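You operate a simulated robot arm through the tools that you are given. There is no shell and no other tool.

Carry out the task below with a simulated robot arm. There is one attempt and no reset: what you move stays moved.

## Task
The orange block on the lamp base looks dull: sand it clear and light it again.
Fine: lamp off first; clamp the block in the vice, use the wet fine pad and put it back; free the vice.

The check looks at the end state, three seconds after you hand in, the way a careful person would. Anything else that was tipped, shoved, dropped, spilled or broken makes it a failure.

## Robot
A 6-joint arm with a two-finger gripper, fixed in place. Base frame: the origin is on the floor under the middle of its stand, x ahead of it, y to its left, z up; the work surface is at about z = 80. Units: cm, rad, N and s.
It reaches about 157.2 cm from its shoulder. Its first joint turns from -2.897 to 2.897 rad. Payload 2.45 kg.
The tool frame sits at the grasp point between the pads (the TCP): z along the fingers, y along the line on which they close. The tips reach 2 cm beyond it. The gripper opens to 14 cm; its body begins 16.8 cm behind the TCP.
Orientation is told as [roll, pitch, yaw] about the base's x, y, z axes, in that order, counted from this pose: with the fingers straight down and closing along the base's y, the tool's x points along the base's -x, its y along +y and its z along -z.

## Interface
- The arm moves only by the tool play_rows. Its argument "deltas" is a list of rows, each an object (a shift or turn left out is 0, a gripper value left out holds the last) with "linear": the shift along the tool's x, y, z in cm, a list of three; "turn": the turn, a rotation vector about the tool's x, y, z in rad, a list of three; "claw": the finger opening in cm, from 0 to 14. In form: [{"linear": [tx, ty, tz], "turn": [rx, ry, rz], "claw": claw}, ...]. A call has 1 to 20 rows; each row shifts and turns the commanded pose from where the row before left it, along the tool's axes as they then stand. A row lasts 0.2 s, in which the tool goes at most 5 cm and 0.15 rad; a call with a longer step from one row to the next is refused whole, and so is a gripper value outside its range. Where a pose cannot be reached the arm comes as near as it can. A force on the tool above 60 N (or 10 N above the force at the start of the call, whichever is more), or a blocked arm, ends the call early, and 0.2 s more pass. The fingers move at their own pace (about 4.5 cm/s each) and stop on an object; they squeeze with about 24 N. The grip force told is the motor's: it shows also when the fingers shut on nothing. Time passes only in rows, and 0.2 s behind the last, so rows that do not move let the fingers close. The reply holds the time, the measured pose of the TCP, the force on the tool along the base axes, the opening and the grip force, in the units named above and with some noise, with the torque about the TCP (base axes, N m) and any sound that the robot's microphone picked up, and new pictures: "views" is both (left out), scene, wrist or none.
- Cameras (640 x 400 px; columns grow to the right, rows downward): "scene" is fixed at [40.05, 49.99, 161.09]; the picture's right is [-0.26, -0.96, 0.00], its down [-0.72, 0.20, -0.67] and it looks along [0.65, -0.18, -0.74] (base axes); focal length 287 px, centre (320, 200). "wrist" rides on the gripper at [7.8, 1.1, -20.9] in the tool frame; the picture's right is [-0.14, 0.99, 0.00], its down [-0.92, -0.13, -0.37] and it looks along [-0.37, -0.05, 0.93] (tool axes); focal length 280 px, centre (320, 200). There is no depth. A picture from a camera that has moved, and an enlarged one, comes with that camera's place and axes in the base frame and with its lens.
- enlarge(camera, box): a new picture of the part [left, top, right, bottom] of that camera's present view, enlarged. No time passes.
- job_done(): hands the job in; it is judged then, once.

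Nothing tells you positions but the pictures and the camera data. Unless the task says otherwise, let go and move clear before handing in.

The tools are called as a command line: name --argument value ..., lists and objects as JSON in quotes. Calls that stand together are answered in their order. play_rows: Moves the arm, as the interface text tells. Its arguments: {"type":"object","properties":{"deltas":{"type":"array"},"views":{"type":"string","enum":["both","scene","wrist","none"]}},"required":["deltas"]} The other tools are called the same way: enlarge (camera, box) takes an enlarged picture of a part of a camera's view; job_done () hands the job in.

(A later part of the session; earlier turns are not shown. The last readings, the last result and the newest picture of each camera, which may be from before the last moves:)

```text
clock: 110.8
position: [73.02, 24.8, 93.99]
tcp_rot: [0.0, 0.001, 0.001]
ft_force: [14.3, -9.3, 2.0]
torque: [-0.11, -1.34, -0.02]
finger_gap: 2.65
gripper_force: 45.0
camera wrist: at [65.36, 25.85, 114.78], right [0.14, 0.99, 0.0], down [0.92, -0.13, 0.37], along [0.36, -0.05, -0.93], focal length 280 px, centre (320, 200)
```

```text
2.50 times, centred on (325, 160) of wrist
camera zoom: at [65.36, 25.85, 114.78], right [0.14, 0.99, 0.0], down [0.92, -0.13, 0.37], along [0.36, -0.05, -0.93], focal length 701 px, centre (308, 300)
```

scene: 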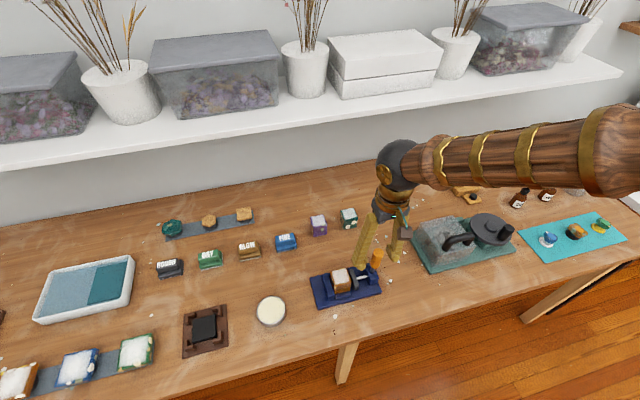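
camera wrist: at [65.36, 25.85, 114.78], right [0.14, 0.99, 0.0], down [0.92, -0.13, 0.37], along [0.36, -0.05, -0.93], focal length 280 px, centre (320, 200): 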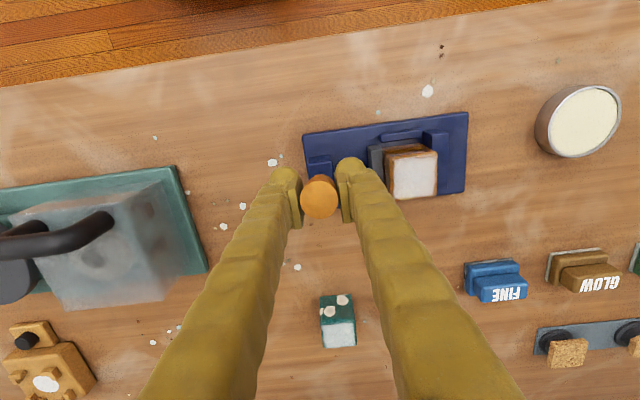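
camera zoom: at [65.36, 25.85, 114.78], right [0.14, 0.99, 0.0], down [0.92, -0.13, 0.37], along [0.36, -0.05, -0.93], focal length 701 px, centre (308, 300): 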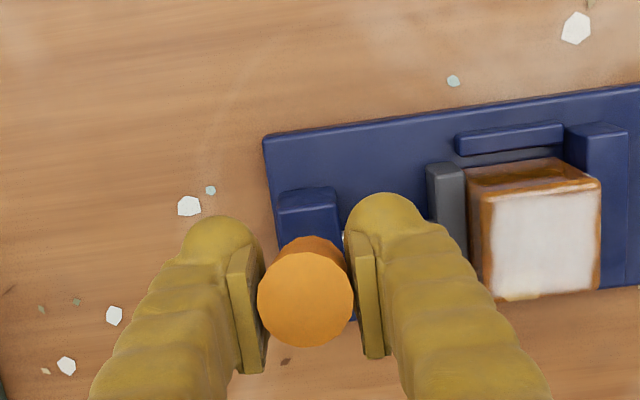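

play_rows --deltas '[{"linear": [0.3, -0.03, 0.055], "claw": 0}, {"linear": [0.3, 0, 0.06]}, {}]' --views "none"

play_rows --deltas '[{"linear": [0.3, 0, 0.065], "claw": 0}, {"linear": [0.3, 0, 0.07]}, {}]' --views "wrist"

enlarge --camera "wrist" --box '[230, 80, 420, 240]'

```text
clock: 111.6
position: [72.42, 24.78, 93.77]
tcp_rot: [0.0, 0.001, 0.0]
ft_force: [14.4, 16.3, 0.5]
torque: [0.19, -1.23, 0.0]
finger_gap: 2.66
gripper_force: 45.2
```

```text
clock: 112.4
position: [72.06, 24.83, 93.54]
tcp_rot: [-0.001, 0.001, 0.001]
ft_force: [15.0, 23.5, 3.0]
torque: [0.22, -1.32, 0.05]
finger_gap: 2.67
gripper_force: 44.7
camera wrist: at [64.13, 25.84, 114.49], right [0.14, 0.99, 0.0], down [0.92, -0.13, 0.37], along [0.36, -0.05, -0.93], focal length 280 px, centre (320, 200)
```

wrist: 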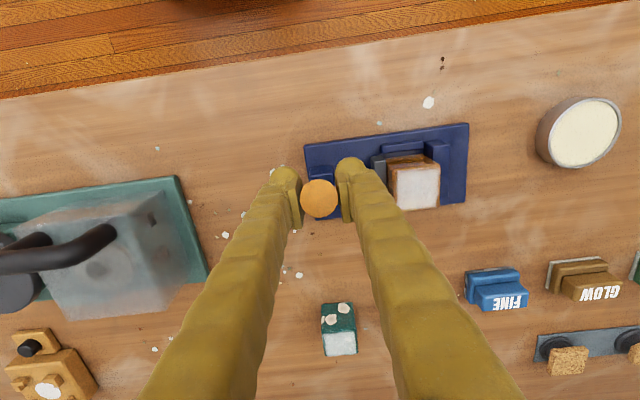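

```text
2.50 times, centred on (325, 160) of wrist
camera zoom: at [64.13, 25.84, 114.49], right [0.14, 0.99, 0.0], down [0.92, -0.13, 0.37], along [0.36, -0.05, -0.93], focal length 701 px, centre (308, 300)
```

zoom: 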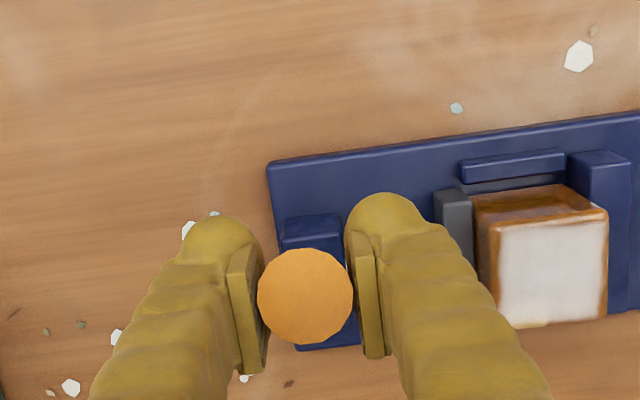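

play_rows --deltas '[{"linear": [0.3, 0.08, 0.085], "claw": 0}, {"linear": [0.3, 0, 0.09]}, {}]' --views "none"

play_rows --deltas '[{"linear": [0.3, 0, 0.095], "claw": 0}, {"linear": [0.3, 0, 0.1]}, {}]' --views "wrist"

enlarge --camera "wrist" --box '[230, 80, 420, 240]'

```text
clock: 113.2
position: [71.25, 24.88, 93.44]
tcp_rot: [0.0, 0.003, 0.0]
ft_force: [13.4, 11.0, 3.3]
torque: [0.09, -1.24, 0.08]
finger_gap: 2.65
gripper_force: 44.4
```

```text
clock: 114.0
position: [70.65, 24.81, 93.1]
tcp_rot: [0.001, 0.001, 0.002]
ft_force: [15.0, 9.4, -1.6]
torque: [0.07, -1.16, 0.02]
finger_gap: 2.67
gripper_force: 44.8
camera wrist: at [62.94, 25.86, 114.06], right [0.14, 0.99, 0.0], down [0.92, -0.13, 0.37], along [0.36, -0.05, -0.93], focal length 280 px, centre (320, 200)
```

wrist: 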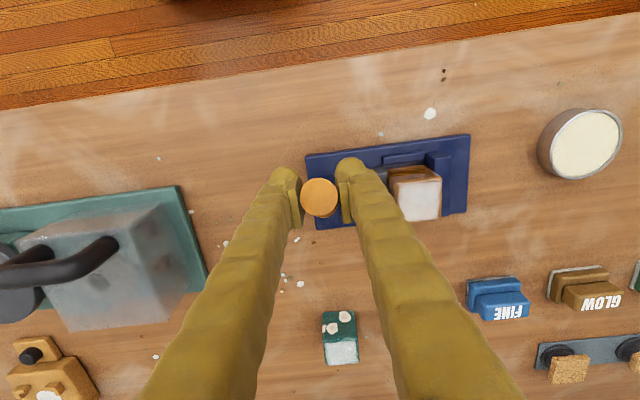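

```text
2.50 times, centred on (325, 160) of wrist
camera zoom: at [62.94, 25.86, 114.06], right [0.14, 0.99, 0.0], down [0.92, -0.13, 0.37], along [0.36, -0.05, -0.93], focal length 701 px, centre (308, 300)
```

zoom: 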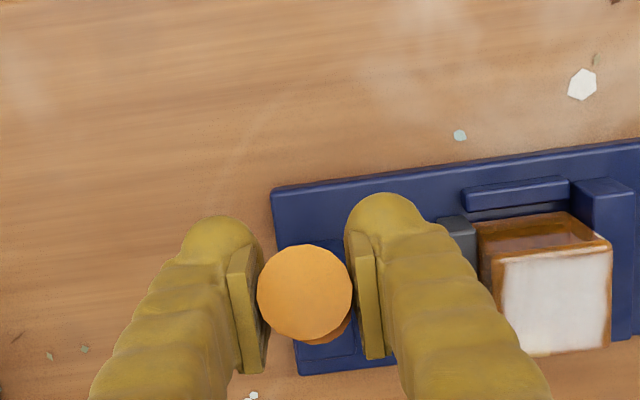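

Drag is steady at 15 N. Continuing along the arc.

play_rows --deltas '[{"linear": [0.5, 0, 0.21], "claw": 0}, {"linear": [0.5, 0, 0.24]}, {}]' --views "none"

play_rows --deltas '[{"linear": [0.5, 0, 0.27], "claw": 0}, {"linear": [0.5, 0, 0.3]}, {}]' --views "both"

enlarge --camera "wrist" --box '[230, 80, 420, 240]'

enlarge --camera "scene" --box '[300, 230, 396, 310]'

```text
clock: 114.8
position: [69.68, 24.81, 92.71]
tcp_rot: [0.001, 0.001, -0.002]
ft_force: [14.4, -0.9, 1.2]
torque: [-0.01, -1.2, -0.01]
finger_gap: 2.65
gripper_force: 44.6
```

```text
clock: 115.6
position: [68.56, 24.96, 92.16]
tcp_rot: [0.0, 0.002, 0.0]
ft_force: [6.5, -0.9, -0.3]
torque: [-0.01, -0.42, -0.01]
finger_gap: 2.53
gripper_force: 45.1
camera wrist: at [60.89, 25.86, 113.1], right [0.14, 0.99, 0.0], down [0.92, -0.13, 0.37], along [0.36, -0.05, -0.93], focal length 280 px, centre (320, 200)
```

scene: 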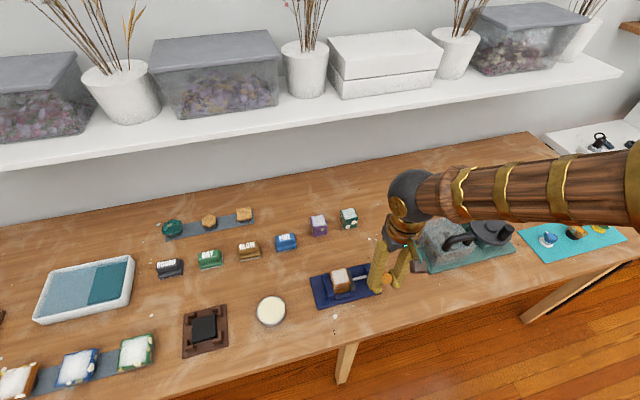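
wrist: 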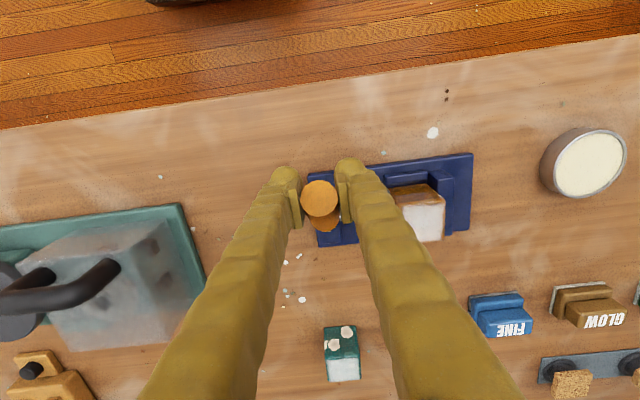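

```text
2.50 times, centred on (325, 160) of wrist
camera zoom: at [60.89, 25.86, 113.1], right [0.14, 0.99, 0.0], down [0.92, -0.13, 0.37], along [0.36, -0.05, -0.93], focal length 701 px, centre (308, 300)
```

zoom: 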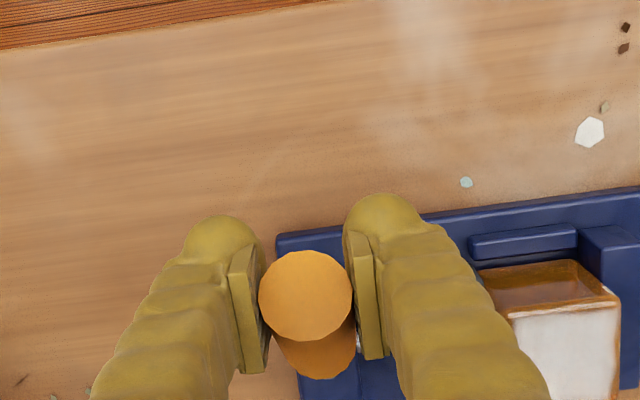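

```text
5.00 times, centred on (348, 270) of scene
camera zoom: at [40.05, 49.99, 161.09], right [-0.26, -0.96, 0.0], down [-0.72, 0.2, -0.67], along [0.65, -0.18, -0.74], focal length 1433 px, centre (180, -150)
```

zoom: 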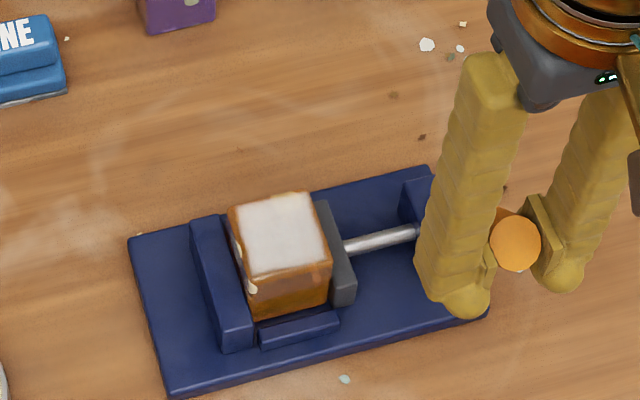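

play_rows --deltas '[{"linear": [0.3, 0, 0.2], "claw": 0}, {}]' --views "none"

play_rows --deltas '[{"linear": [0.3, 0, 0.21], "claw": 0}, {}]' --views "wrist"

enlarge --camera "wrist" --box '[230, 80, 420, 240]'

enlarge --camera "scene" --box '[300, 230, 396, 310]'

```text
clock: 116.2
position: [68.4, 24.82, 92.09]
tcp_rot: [0.001, 0.001, -0.001]
ft_force: [7.5, -6.6, -0.4]
torque: [0.03, -0.54, -0.04]
finger_gap: 2.46
gripper_force: 45.5
```

```text
clock: 116.8
position: [68.14, 24.73, 91.83]
tcp_rot: [0.0, 0.002, 0.0]
ft_force: [11.6, -4.6, -0.1]
torque: [0.06, -0.89, -0.04]
finger_gap: 2.39
gripper_force: 44.9
camera wrist: at [60.35, 25.86, 112.72], right [0.14, 0.99, 0.0], down [0.92, -0.13, 0.37], along [0.36, -0.05, -0.93], focal length 280 px, centre (320, 200)
```

wrist: 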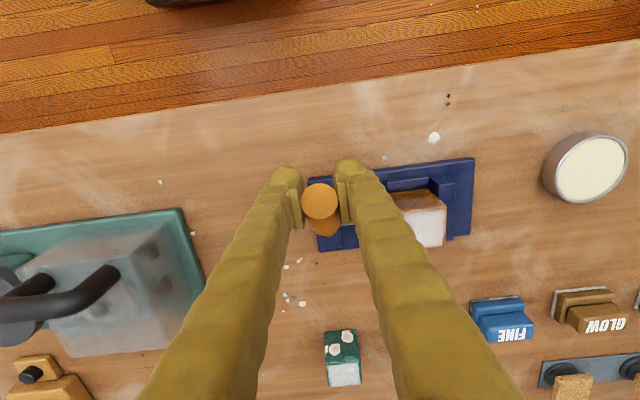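

```text
2.50 times, centred on (325, 160) of wrist
camera zoom: at [60.35, 25.86, 112.72], right [0.14, 0.99, 0.0], down [0.92, -0.13, 0.37], along [0.36, -0.05, -0.93], focal length 701 px, centre (308, 300)
```

zoom: 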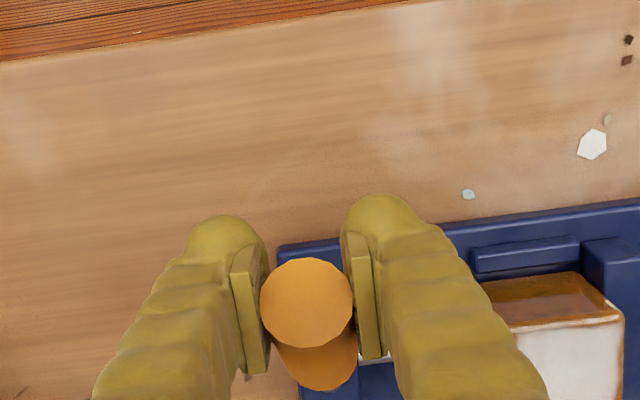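

```text
5.00 times, centred on (348, 270) of scene
camera zoom: at [40.05, 49.99, 161.09], right [-0.26, -0.96, 0.0], down [-0.72, 0.2, -0.67], along [0.65, -0.18, -0.74], focal length 1433 px, centre (180, -150)
```

zoom: 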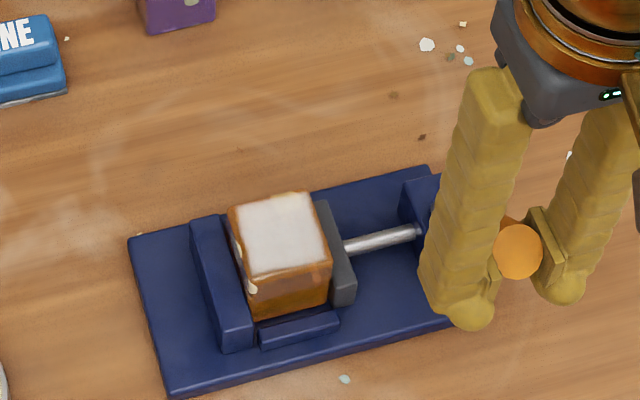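

The handle is slipping out of the upright grip as it tilts. I'll re-grip with the gripper tilted to match the lever angle (about 32°).

play_rows --deltas '[{"claw": 4}, {"claw": 5}, {"claw": 5}, {"turn": [0, -0.1375, 0]}, {"turn": [0, -0.1375, 0]}, {"turn": [0, -0.1375, 0]}, {"turn": [0, -0.1375, 0]}, {"linear": [-0.55, 0.05, -0.09]}, {"linear": [-0.55, 0.05, -0.09]}, {}]' --views "both"

enlarge --camera "wrist" --box '[230, 80, 420, 240]'

enlarge --camera "scene" --box '[300, 230, 396, 310]'

```text
clock: 119.0
position: [68.91, 24.92, 92.54]
tcp_rot: [0.001, -0.547, -0.002]
ft_force: [-0.2, -0.7, -0.1]
torque: [-0.01, -0.01, 0.01]
finger_gap: 5.0
gripper_force: 0.0
camera wrist: at [51.39, 25.97, 106.27], right [0.12, 0.99, 0.07], down [0.59, -0.13, 0.79], along [0.8, -0.05, -0.6], focal length 280 px, centre (320, 200)
```

scene: 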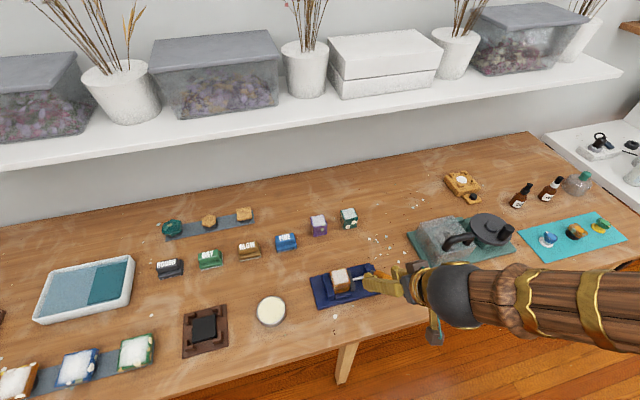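
wrist: 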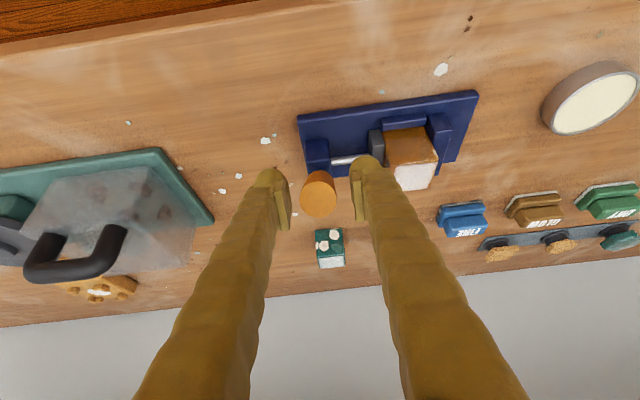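

```text
2.50 times, centred on (325, 160) of wrist
camera zoom: at [51.39, 25.97, 106.27], right [0.12, 0.99, 0.07], down [0.59, -0.13, 0.79], along [0.8, -0.05, -0.6], focal length 701 px, centre (308, 300)
```

zoom: 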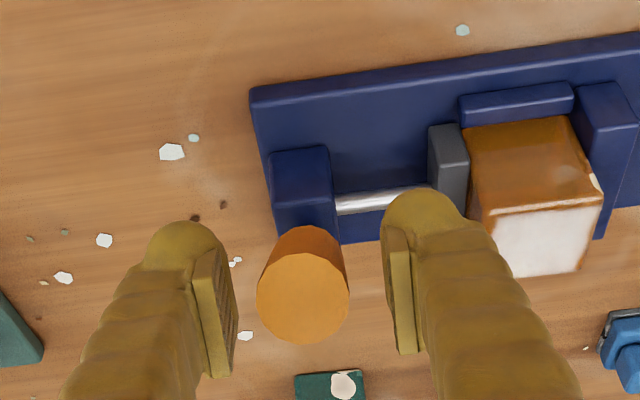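

```text
5.00 times, centred on (348, 270) of scene
camera zoom: at [40.05, 49.99, 161.09], right [-0.26, -0.96, 0.0], down [-0.72, 0.2, -0.67], along [0.65, -0.18, -0.74], focal length 1433 px, centre (180, -150)
```

zoom: 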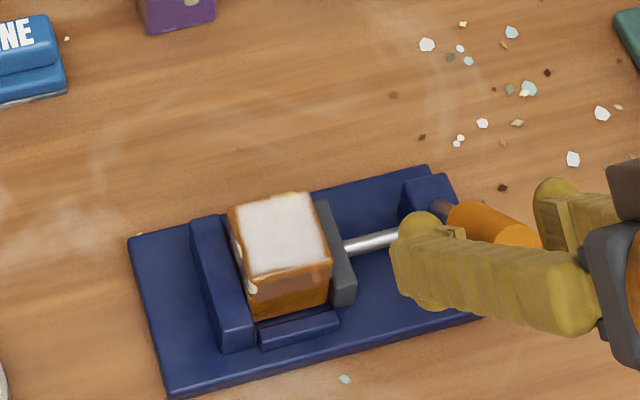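

The gripper is now in line with the lever. Gripping, then continuing the swing and rotating along with it.

play_rows --deltas '[{"claw": 0}, {"claw": 0}, {"claw": 0}, {"claw": 0}, {}]' --views "none"

play_rows --deltas '[{"linear": [0.35, 0, 0.006], "turn": [0, -0.03, 0], "claw": 0}, {"linear": [0.35, 0, 0.006], "turn": [0, -0.03, 0]}, {}]' --views "none"

play_rows --deltas '[{"linear": [0.35, 0, 0.006], "turn": [0, -0.03, 0], "claw": 0}, {"linear": [0.35, 0, 0.006], "turn": [0, -0.03, 0]}, {}]' --views "wrist"

enlarge --camera "wrist" --box '[230, 80, 420, 240]'

enlarge --camera "scene" --box '[300, 230, 396, 310]'

```text
clock: 120.2
position: [68.97, 24.73, 92.56]
tcp_rot: [0.001, -0.549, -0.001]
ft_force: [4.6, -24.7, 0.5]
torque: [-0.2, -0.27, -0.15]
finger_gap: 2.64
gripper_force: 45.1
```

```text
clock: 121.0
position: [68.4, 24.73, 92.23]
tcp_rot: [0.001, -0.61, -0.003]
ft_force: [24.3, -35.7, -15.5]
torque: [-0.17, -0.76, -0.07]
finger_gap: 2.65
gripper_force: 44.8
```

```text
clock: 121.8
position: [67.76, 24.77, 91.69]
tcp_rot: [-0.002, -0.667, -0.003]
ft_force: [21.3, -39.6, -14.9]
torque: [-0.18, -0.42, -0.22]
finger_gap: 2.64
gripper_force: 45.5
camera wrist: at [48.77, 25.91, 103.22], right [0.11, 0.99, 0.09], down [0.49, -0.13, 0.86], along [0.86, -0.05, -0.5], focal length 280 px, centre (320, 200)
```

wrist: 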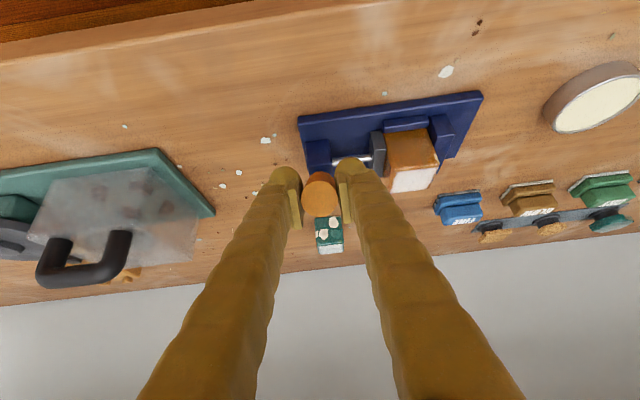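

```text
2.50 times, centred on (325, 160) of wrist
camera zoom: at [48.77, 25.91, 103.22], right [0.11, 0.99, 0.09], down [0.49, -0.13, 0.86], along [0.86, -0.05, -0.5], focal length 701 px, centre (308, 300)
```

zoom: 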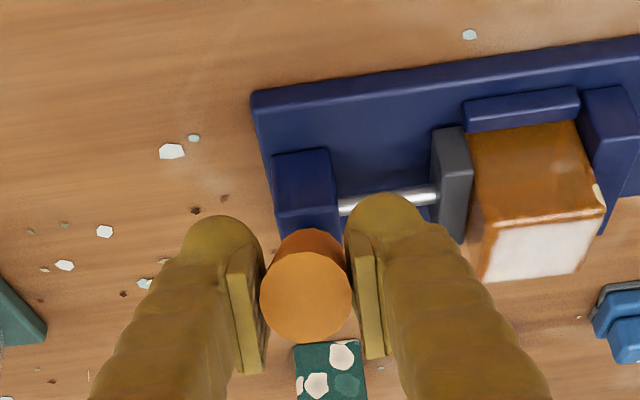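

```text
5.00 times, centred on (348, 270) of scene
camera zoom: at [40.05, 49.99, 161.09], right [-0.26, -0.96, 0.0], down [-0.72, 0.2, -0.67], along [0.65, -0.18, -0.74], focal length 1433 px, centre (180, -150)
```

zoom: 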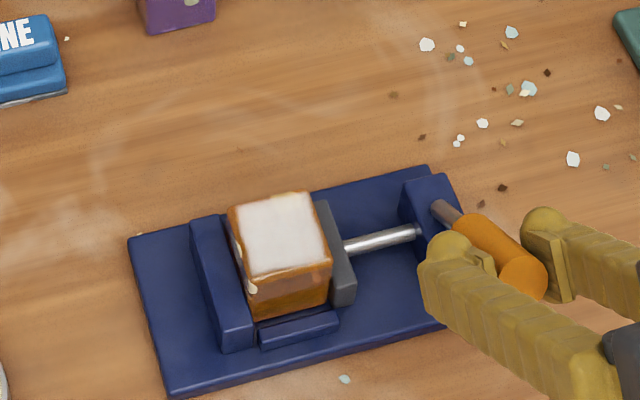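

The jaw is against the block now and the resistance has risen to about 26 N. I'll relieve the side load and tighten a little further.

play_rows --deltas '[{"linear": [0.35, -0.12, 0.006], "turn": [0, -0.03, 0], "claw": 0}, {"linear": [0.35, 0, 0.006], "turn": [0, -0.03, 0]}, {}]' --views "none"

play_rows --deltas '[{"linear": [0.35, 0, 0.006], "turn": [0, -0.03, 0], "claw": 0}, {"linear": [0.35, 0, 0.006], "turn": [0, -0.03, 0]}, {}]' --views "none"

play_rows --deltas '[{"linear": [0.35, 0, 0.006], "turn": [0, -0.03, 0], "claw": 0}, {"linear": [0.35, 0, 0.006], "turn": [0, -0.03, 0]}, {}]' --views "wrist"

enlarge --camera "scene" --box '[300, 230, 396, 310]'

```text
clock: 122.6
position: [67.24, 24.86, 91.2]
tcp_rot: [0.003, -0.727, -0.002]
ft_force: [24.4, -15.9, -14.9]
torque: [-0.03, -0.41, -0.12]
finger_gap: 2.67
gripper_force: 45.1
```

```text
clock: 123.4
position: [66.78, 24.79, 90.77]
tcp_rot: [0.0, -0.789, -0.001]
ft_force: [26.8, -0.9, -13.6]
torque: [0.02, -0.43, -0.02]
finger_gap: 2.65
gripper_force: 45.3
```

```text
clock: 124.2
position: [66.29, 24.68, 90.34]
tcp_rot: [-0.001, -0.85, -0.002]
ft_force: [26.8, 7.1, -7.0]
torque: [0.01, -0.69, 0.04]
finger_gap: 2.66
gripper_force: 44.9
camera wrist: at [45.48, 25.87, 98.19], right [0.09, 0.99, 0.1], down [0.33, -0.13, 0.93], along [0.94, -0.05, -0.34], focal length 280 px, centre (320, 200)
```

wrist: 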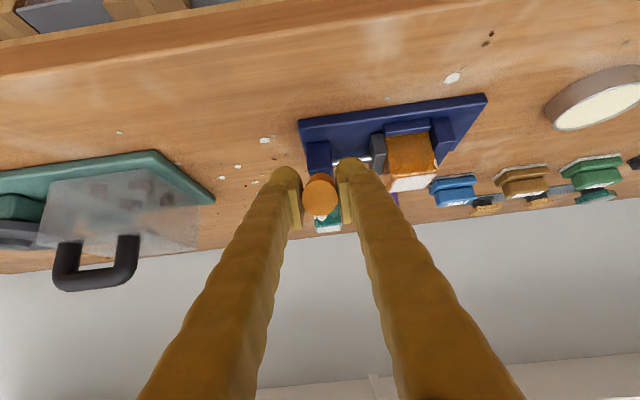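

```text
5.00 times, centred on (348, 270) of scene
camera zoom: at [40.05, 49.99, 161.09], right [-0.26, -0.96, 0.0], down [-0.72, 0.2, -0.67], along [0.65, -0.18, -0.74], focal length 1433 px, centre (180, -150)
```

zoom: 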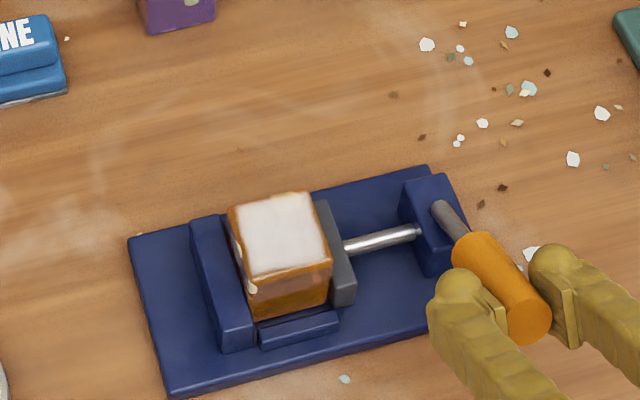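

The jaw is firmly against the block and the lever is about 48° over. I'll let go and check that the lever and jaw stay put.

play_rows --deltas '[{"claw": 4}, {"claw": 6}, {"claw": 7}, {"claw": 7}, {"linear": [0, 0, -2]}, {"linear": [0, 0, -3]}, {"linear": [0, 0, -3]}, {"linear": [0, 0, -3]}, {}]' --views "both"

enlarge --camera "scene" --box '[300, 230, 396, 310]'

enlarge --camera "wrist" --box '[270, 70, 420, 190]'

```text
clock: 126.2
position: [58.03, 24.82, 97.59]
tcp_rot: [0.0, -0.848, -0.001]
ft_force: [0.0, -0.2, 0.7]
torque: [-0.01, -0.01, 0.01]
finger_gap: 7.02
gripper_force: 0.0
camera wrist: at [37.24, 25.92, 105.52], right [0.09, 0.99, 0.1], down [0.33, -0.13, 0.93], along [0.94, -0.05, -0.34], focal length 280 px, centre (320, 200)
```

scene: 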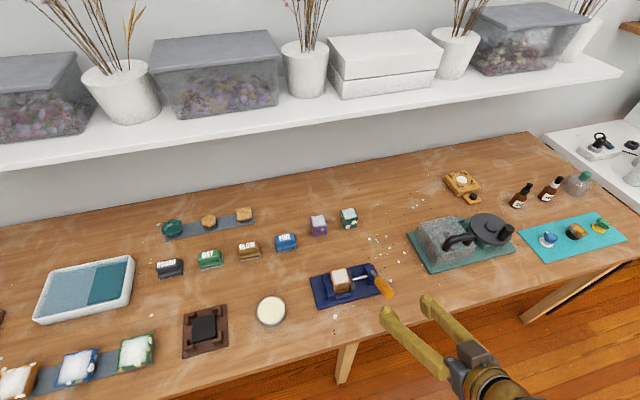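
wrist: 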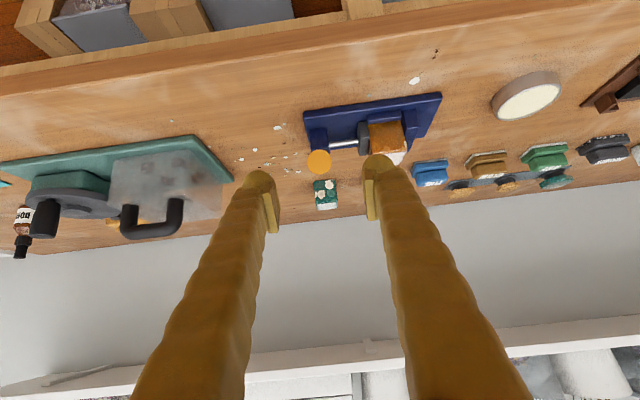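

```text
5.00 times, centred on (348, 270) of scene
camera zoom: at [40.05, 49.99, 161.09], right [-0.26, -0.96, 0.0], down [-0.72, 0.2, -0.67], along [0.65, -0.18, -0.74], focal length 1433 px, centre (180, -150)
```

zoom: 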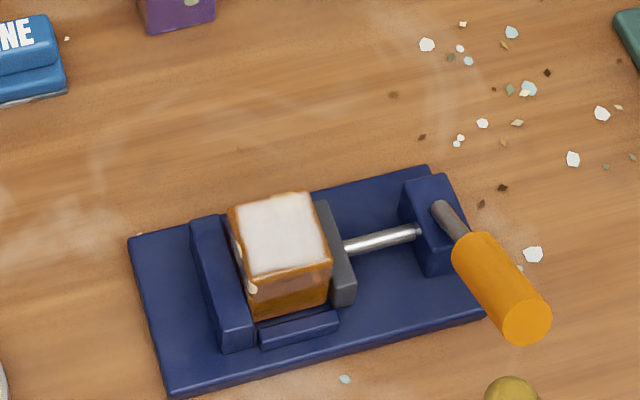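

```text
3.33 times, centred on (345, 130) of wrist
camera zoom: at [37.24, 25.92, 105.52], right [0.09, 0.99, 0.1], down [0.33, -0.13, 0.93], along [0.94, -0.05, -0.34], focal length 935 px, centre (237, 433)
```

zoom: 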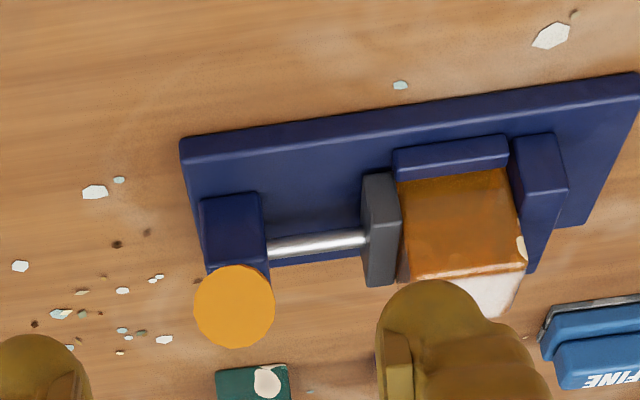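

The clamp holds: the lever stays over and the jaw is against the block. Next is the FINE pad. I'll grip its narrow handle with the fingers closing along x and the gripper tilted about 29°, so I can later reach the tray while the pad stays flat.

play_rows --deltas '[{"turn": [0, 0.116, 0], "claw": 7}, {"turn": [0, 0.116, 0]}, {"turn": [0, 0.116, 0]}, {"linear": [-1.5, 1.1, -2.5]}, {"linear": [-2.98, 2.17, -0.6]}, {"linear": [-2.98, 2.17, -0.39]}, {"linear": [-2.98, 2.17, -0.39]}, {"linear": [-2.98, 2.17, -0.2]}, {"linear": [-2.98, 2.17, 0]}, {"linear": [-2.98, 2.17, 0]}, {"linear": [-1.5, 1.1, 0]}, {}]' --views "none"

play_rows --deltas '[{"turn": [-0.0685, 0, -0.1253]}, {"turn": [-0.0685, 0, -0.1253]}, {"turn": [-0.0685, 0, -0.1253]}, {"turn": [-0.0685, 0, -0.1253]}, {"turn": [-0.0685, 0, -0.1253]}, {"turn": [-0.0685, 0, -0.1253]}, {"turn": [-0.0685, 0, -0.1253]}, {"turn": [-0.0685, 0, -0.1253]}, {"turn": [-0.0685, 0, -0.1253]}, {"turn": [-0.0685, 0, -0.1253]}, {"turn": [-0.0685, 0, -0.1253]}, {}]' --views "both"

```text
clock: 128.8
position: [74.48, 40.05, 111.09]
tcp_rot: [0.001, -0.501, -0.001]
ft_force: [-0.2, 0.8, -0.3]
torque: [0.02, -0.04, 0.01]
finger_gap: 7.02
gripper_force: 0.0
```

```text
clock: 131.4
position: [74.28, 40.01, 111.21]
tcp_rot: [-0.001, -0.5, 1.571]
ft_force: [0.0, -0.1, 0.1]
torque: [0.02, 0.01, 0.03]
finger_gap: 6.99
gripper_force: 0.1
camera wrist: at [73.35, 23.09, 125.72], right [-0.99, 0.12, 0.06], down [0.13, 0.63, 0.77], along [0.05, 0.77, -0.64], focal length 280 px, centre (320, 200)
```

scene: 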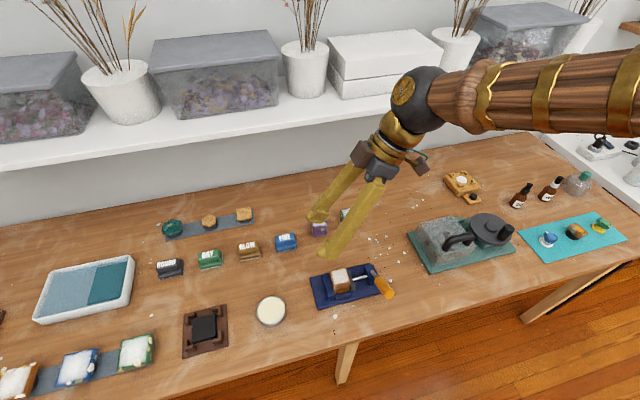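
wrist: 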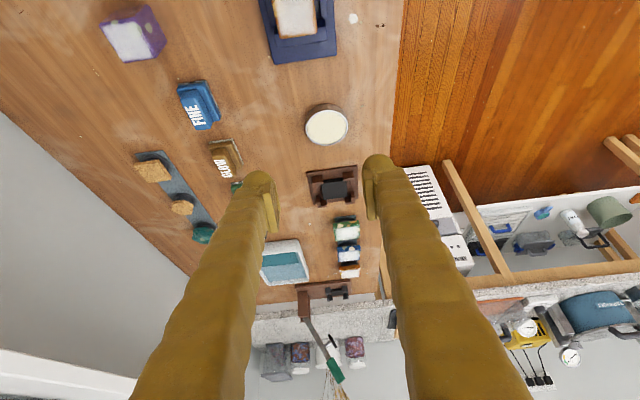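

enlarge --camera "wrist" --box '[160, 65, 240, 140]'

```text
5.33 times, centred on (200, 102) of wrist
camera zoom: at [73.35, 23.09, 125.72], right [-0.99, 0.12, 0.06], down [0.13, 0.63, 0.77], along [0.05, 0.77, -0.64], focal length 1495 px, centre (960, 720)
```

zoom: 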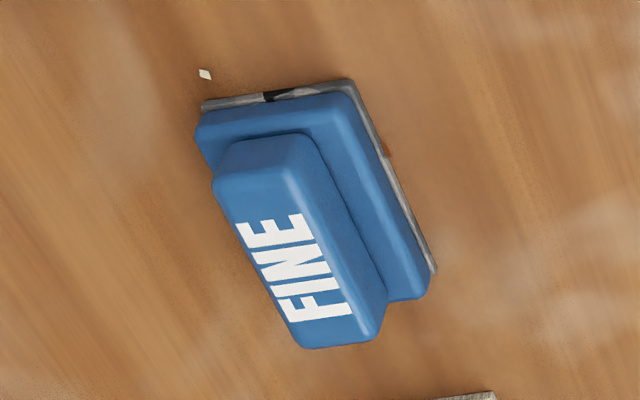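

Moving closer to the FINE pad, staying about 12 cm back along the finger axis.

play_rows --deltas '[{"linear": [1.006, -2.857, 2.169], "claw": 7}, {"linear": [1.006, -2.857, 2.169]}, {"linear": [1.006, -2.857, 2.169]}, {"linear": [1.006, -2.857, 2.169]}, {"linear": [1.006, -2.857, 2.169]}, {"linear": [1.006, -2.857, 2.169]}, {"linear": [1.006, -2.857, 2.169]}, {}]' --views "both"

enlarge --camera "wrist" --box '[250, 90, 390, 190]'

enlarge --camera "scene" --box '[250, 190, 346, 260]'

```text
clock: 133.2
position: [94.52, 40.93, 94.46]
tcp_rot: [-0.002, -0.498, 1.571]
ft_force: [0.7, 1.2, -0.1]
torque: [0.01, -0.01, -0.02]
finger_gap: 7.0
gripper_force: 0.1
camera wrist: at [93.42, 24.06, 109.04], right [-0.99, 0.12, 0.07], down [0.13, 0.63, 0.76], along [0.05, 0.77, -0.64], focal length 280 px, centre (320, 200)
```

scene: 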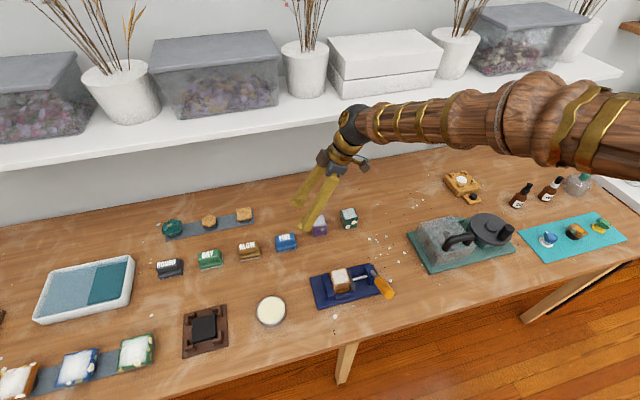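
wrist: 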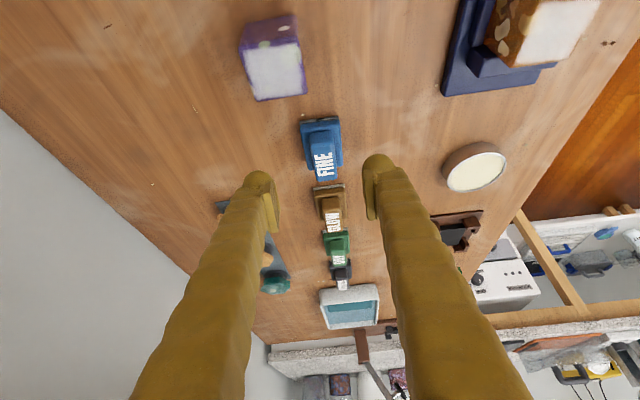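

```text
4.00 times, centred on (320, 140) of wrist
camera zoom: at [93.42, 24.06, 109.04], right [-0.99, 0.12, 0.07], down [0.13, 0.63, 0.76], along [0.05, 0.77, -0.64], focal length 1122 px, centre (320, 440)
```

zoom: 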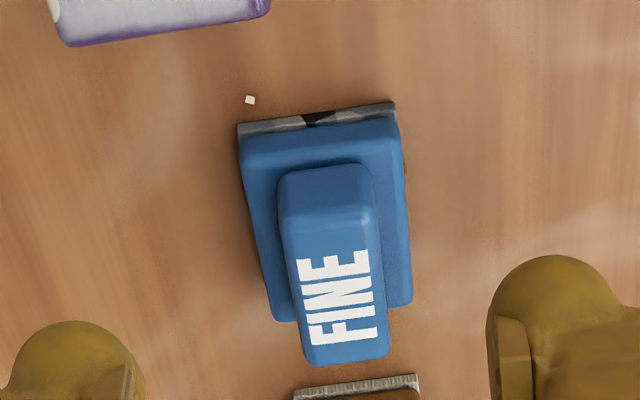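

```text
5.71 times, centred on (298, 225) of scene
camera zoom: at [40.05, 49.99, 161.09], right [-0.26, -0.96, 0.0], down [-0.72, 0.2, -0.67], along [0.65, -0.18, -0.74], focal length 1638 px, centre (446, 57)
```

zoom: 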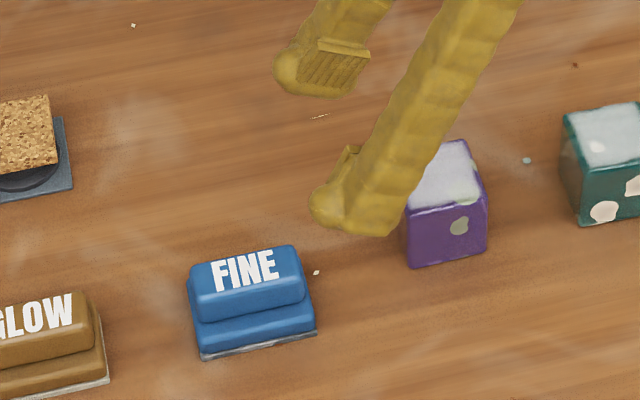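

The pad is clearly measured: handle centre (94.1, 47.1), handle about 2.85 cm wide, base top z ≈ 81.8, handle top ≈ 84.0. Moving in along the finger axis, stopping a bit short to check.

play_rows --deltas '[{"linear": [0, 0.14, 2.8], "claw": 7}, {"linear": [0, 0.14, 2.8]}, {"linear": [0, 0.14, 2.6]}, {"linear": [0, 0, 1.6]}, {}]' --views "both"

enlarge --camera "wrist" --box '[250, 120, 390, 220]'

enlarge --camera "scene" --box '[250, 200, 330, 260]'

```text
clock: 134.4
position: [94.0, 45.76, 85.85]
tcp_rot: [0.001, -0.497, 1.569]
ft_force: [1.1, 0.3, -0.3]
torque: [-0.02, 0.02, -0.01]
finger_gap: 7.0
gripper_force: 0.2
camera wrist: at [92.9, 28.78, 100.42], right [-0.99, 0.12, 0.07], down [0.13, 0.63, 0.76], along [0.05, 0.77, -0.64], focal length 280 px, centre (320, 200)
```

scene: 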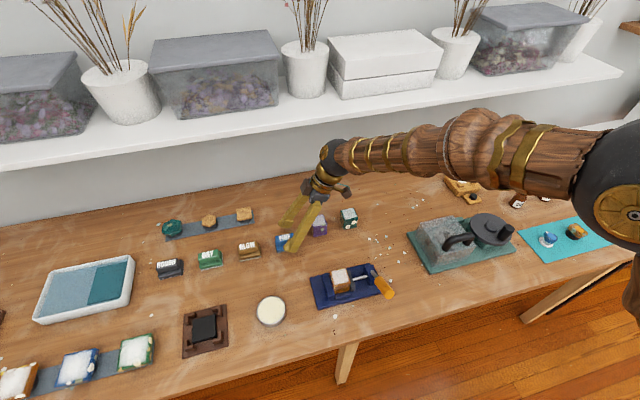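
wrist: 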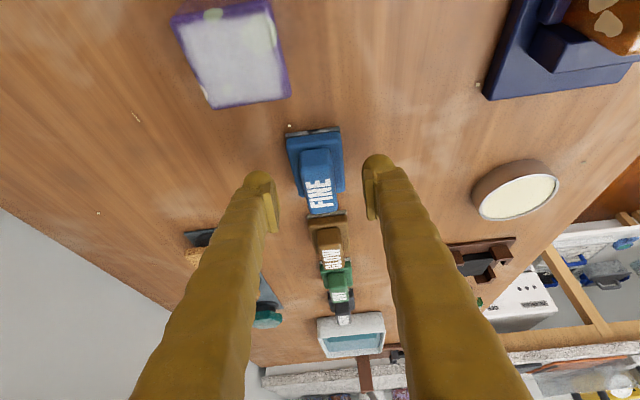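

```text
4.00 times, centred on (320, 170) of wrist
camera zoom: at [92.9, 28.78, 100.42], right [-0.99, 0.12, 0.07], down [0.13, 0.63, 0.76], along [0.05, 0.77, -0.64], focal length 1122 px, centre (320, 320)
```

zoom: 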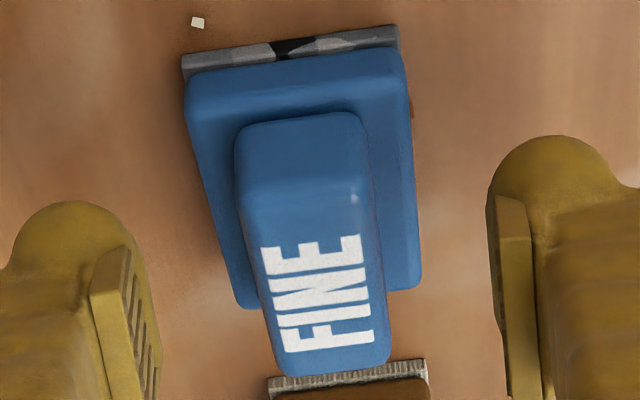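

```text
6.67 times, centred on (290, 230) of scene
camera zoom: at [40.05, 49.99, 161.09], right [-0.26, -0.96, 0.0], down [-0.72, 0.2, -0.67], along [0.65, -0.18, -0.74], focal length 1911 px, centre (520, 0)
```

zoom: 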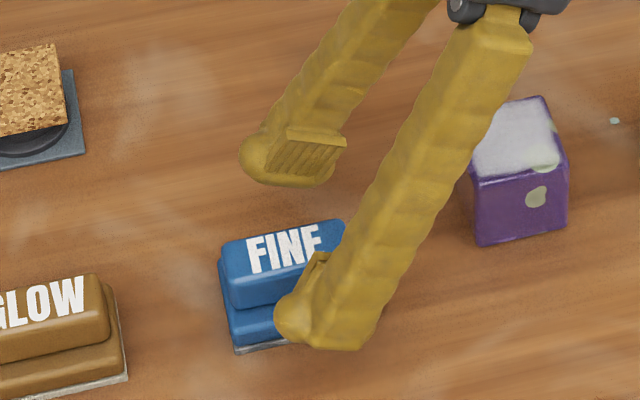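

Well aligned. The final 2 cm, then close.

play_rows --deltas '[{"linear": [0, 0, 0.8], "claw": 7}, {"linear": [0, 0, 0.7]}, {"linear": [0, 0, 0.5]}, {}]' --views "none"

play_rows --deltas '[{"claw": 0}, {"claw": 0}, {"claw": 0}, {"claw": 0}, {"claw": 0}, {}]' --views "both"

enlarge --camera "wrist" --box '[250, 120, 390, 220]'

enlarge --camera "scene" --box '[250, 200, 330, 260]'

```text
clock: 135.4
position: [93.96, 46.75, 84.11]
tcp_rot: [-0.002, -0.499, 1.571]
ft_force: [-0.2, 0.0, 1.2]
torque: [-0.01, 0.02, 0.0]
finger_gap: 7.01
gripper_force: 0.1
```

```text
clock: 136.8
position: [94.12, 46.72, 84.4]
tcp_rot: [-0.003, -0.502, 1.572]
ft_force: [7.6, 4.7, 43.2]
torque: [0.17, -0.09, -0.05]
finger_gap: 2.68
gripper_force: 24.1
camera wrist: at [92.95, 29.78, 98.85], right [-0.99, 0.12, 0.06], down [0.13, 0.63, 0.77], along [0.05, 0.77, -0.64], focal length 280 px, centre (320, 200)
```

scene: 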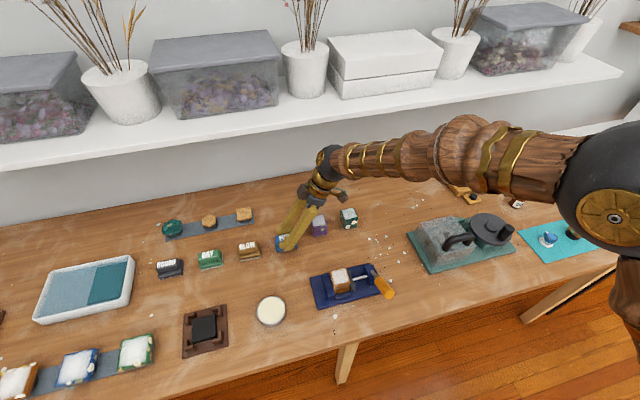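
wrist: 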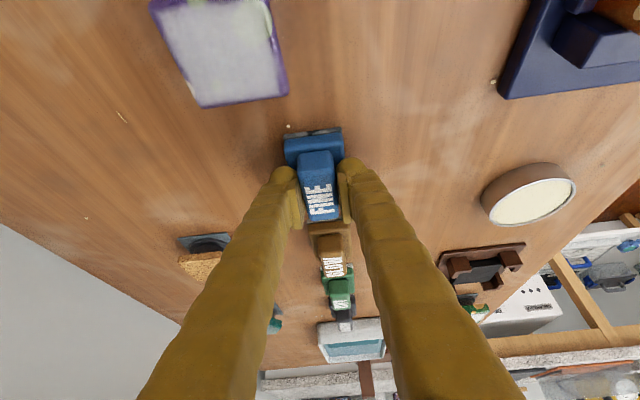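

```text
4.00 times, centred on (320, 170) of wrist
camera zoom: at [92.95, 29.78, 98.85], right [-0.99, 0.12, 0.06], down [0.13, 0.63, 0.77], along [0.05, 0.77, -0.64], focal length 1122 px, centre (320, 320)
```

zoom: 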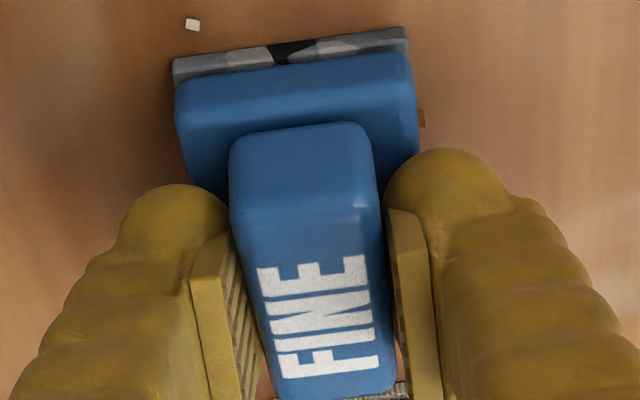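

```text
6.67 times, centred on (290, 230) of scene
camera zoom: at [40.05, 49.99, 161.09], right [-0.26, -0.96, 0.0], down [-0.72, 0.2, -0.67], along [0.65, -0.18, -0.74], focal length 1911 px, centre (520, 0)
```

zoom: 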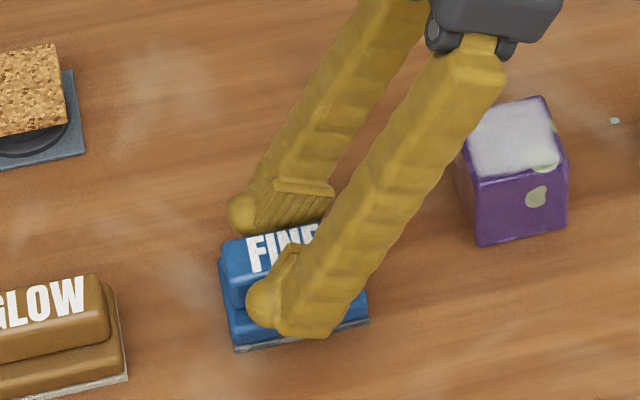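

Gripped (gap 2.68), but the tips are pressing on the pad base with about 43 N. I'll ease up by about 3 mm and then lift slowly.

play_rows --deltas '[{"linear": [-0.1, 0, -0.18], "claw": 0}, {"linear": [-0.07, 0, -0.13]}, {}]' --views "none"

play_rows --deltas '[{"linear": [-0.1, 0, -0.18], "claw": 0}, {"linear": [-0.14, 0, -0.26]}, {"linear": [-0.19, 0, -0.35]}, {"linear": [-0.24, 0, -0.44]}, {"linear": [-0.24, 0, -0.44]}, {}]' --views "both"

enlarge --camera "wrist" --box '[250, 120, 390, 220]'

enlarge --camera "scene" --box '[250, 200, 330, 260]'

```text
clock: 137.6
position: [93.93, 46.68, 84.44]
tcp_rot: [0.001, -0.499, 1.57]
ft_force: [3.9, 1.4, 16.2]
torque: [0.12, -0.08, 0.0]
finger_gap: 2.67
gripper_force: 24.0
```

```text
clock: 139.0
position: [94.01, 46.7, 86.26]
tcp_rot: [-0.002, -0.499, 1.571]
ft_force: [-0.3, -0.1, -0.8]
torque: [0.0, -0.01, 0.01]
finger_gap: 2.68
gripper_force: 24.3
camera wrist: at [93.0, 29.78, 100.87], right [-0.99, 0.12, 0.07], down [0.13, 0.63, 0.76], along [0.05, 0.77, -0.64], focal length 280 px, centre (320, 200)
```

scene: 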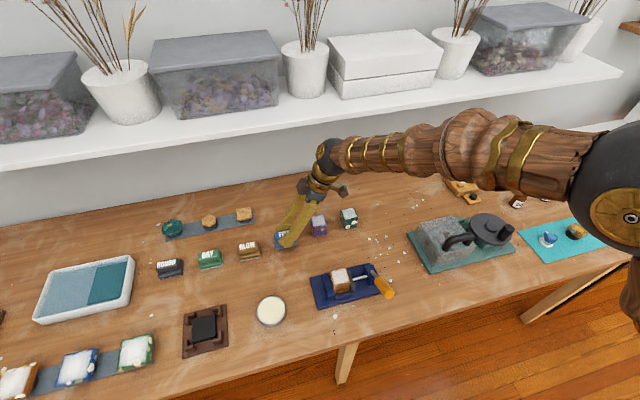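
wrist: 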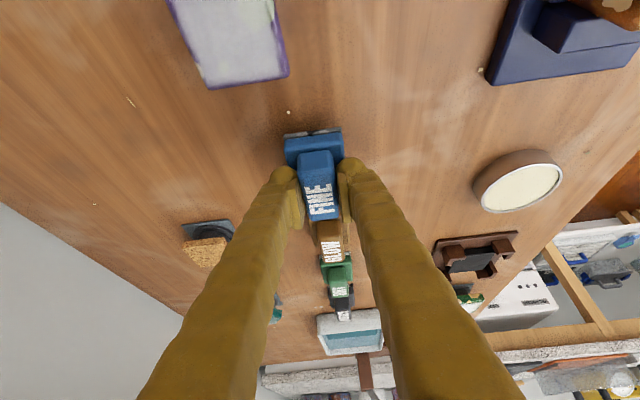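

```text
4.00 times, centred on (320, 170) of wrist
camera zoom: at [93.0, 29.78, 100.87], right [-0.99, 0.12, 0.07], down [0.13, 0.63, 0.76], along [0.05, 0.77, -0.64], focal length 1122 px, centre (320, 320)
```

zoom: 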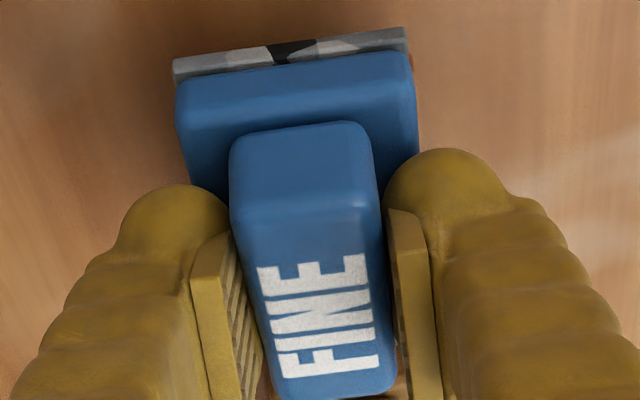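

```text
6.67 times, centred on (290, 230) of scene
camera zoom: at [40.05, 49.99, 161.09], right [-0.26, -0.96, 0.0], down [-0.72, 0.2, -0.67], along [0.65, -0.18, -0.74], focal length 1911 px, centre (520, 0)
```

zoom: 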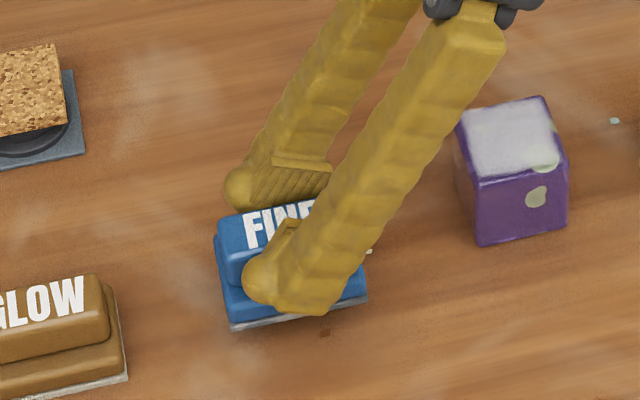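

The pad is held level (pad bottom = TCP − 4.4 cm). Raising it, turning to face the tray direction, and carrying it over.

play_rows --deltas '[{"linear": [-0.48, 0, -0.88], "claw": 0}, {"linear": [-0.72, 0, -1.32]}, {"linear": [-0.96, 0, -1.76]}, {"linear": [-0.96, 0, -1.76]}, {"linear": [-0.96, 0, -1.76]}, {"linear": [-0.72, 0, -1.32]}, {"linear": [-0.34, 0, -0.61]}, {"turn": [0.0445, 0, 0.0819]}, {"turn": [0.0445, 0, 0.0819]}, {"turn": [0.0445, 0, 0.0819]}, {"turn": [0.0445, 0, 0.0819]}, {"turn": [0.0445, 0, 0.0819]}, {"turn": [0.0445, 0, 0.0819]}, {"turn": [0.0445, 0, 0.0819]}, {"turn": [0.0445, 0, 0.0819]}, {}]' --views "wrist"

play_rows --deltas '[{"linear": [-0.6, 1.1, 0.33], "claw": 0}, {"linear": [-1.2, 2.1, 0.65]}, {"linear": [-1.35, 2.38, 0.74]}, {"linear": [-1.35, 2.38, 0.74]}, {"linear": [-1.35, 2.38, 0.74]}, {"linear": [-1.35, 2.38, 0.74]}, {"linear": [-1.35, 2.38, 0.74]}, {"linear": [-1.35, 2.38, 0.74]}, {"linear": [-1.35, 2.38, 0.74]}, {"linear": [-1.35, 2.38, 0.74]}, {"linear": [-1.35, 2.38, 0.74]}, {"linear": [-1.2, 2.1, 0.65]}, {"linear": [-0.3, 0.4, 0.16]}, {}]' --views "both"

```text
clock: 142.4
position: [93.86, 46.76, 97.1]
tcp_rot: [0.001, -0.501, 0.821]
ft_force: [0.2, 0.8, 0.2]
torque: [-0.02, 0.0, -0.01]
finger_gap: 2.66
gripper_force: 24.4
camera wrist: at [81.81, 35.01, 111.66], right [-0.64, 0.76, 0.07], down [0.52, 0.38, 0.76], along [0.56, 0.53, -0.64], focal length 280 px, centre (320, 200)
```

wrist: 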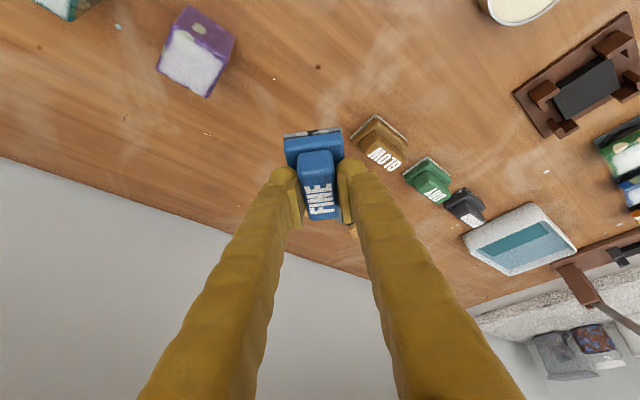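

```text
clock: 145.4
position: [86.17, 78.07, 96.95]
tcp_rot: [-0.002, -0.499, 0.824]
ft_force: [0.6, 0.4, -1.8]
torque: [-0.03, 0.02, -0.01]
finger_gap: 2.68
gripper_force: 24.0
camera wrist: at [73.86, 66.38, 111.59], right [-0.65, 0.76, 0.07], down [0.52, 0.38, 0.76], along [0.56, 0.53, -0.64], focal length 280 px, centre (320, 200)
```

scene: 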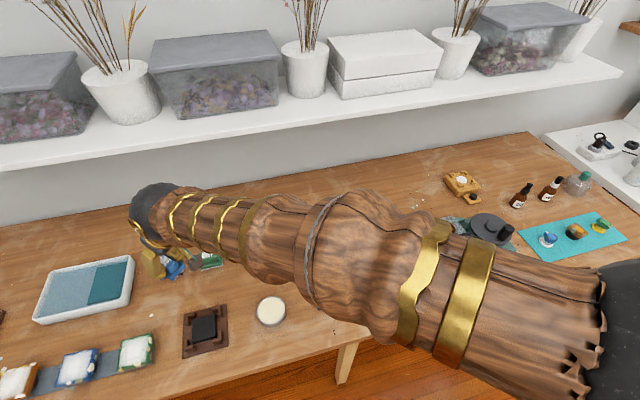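
wrist: 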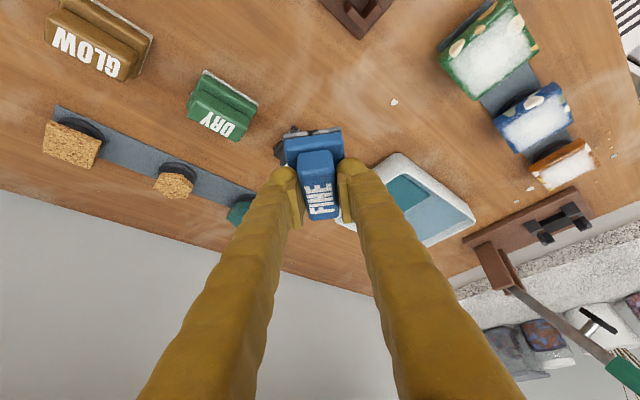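

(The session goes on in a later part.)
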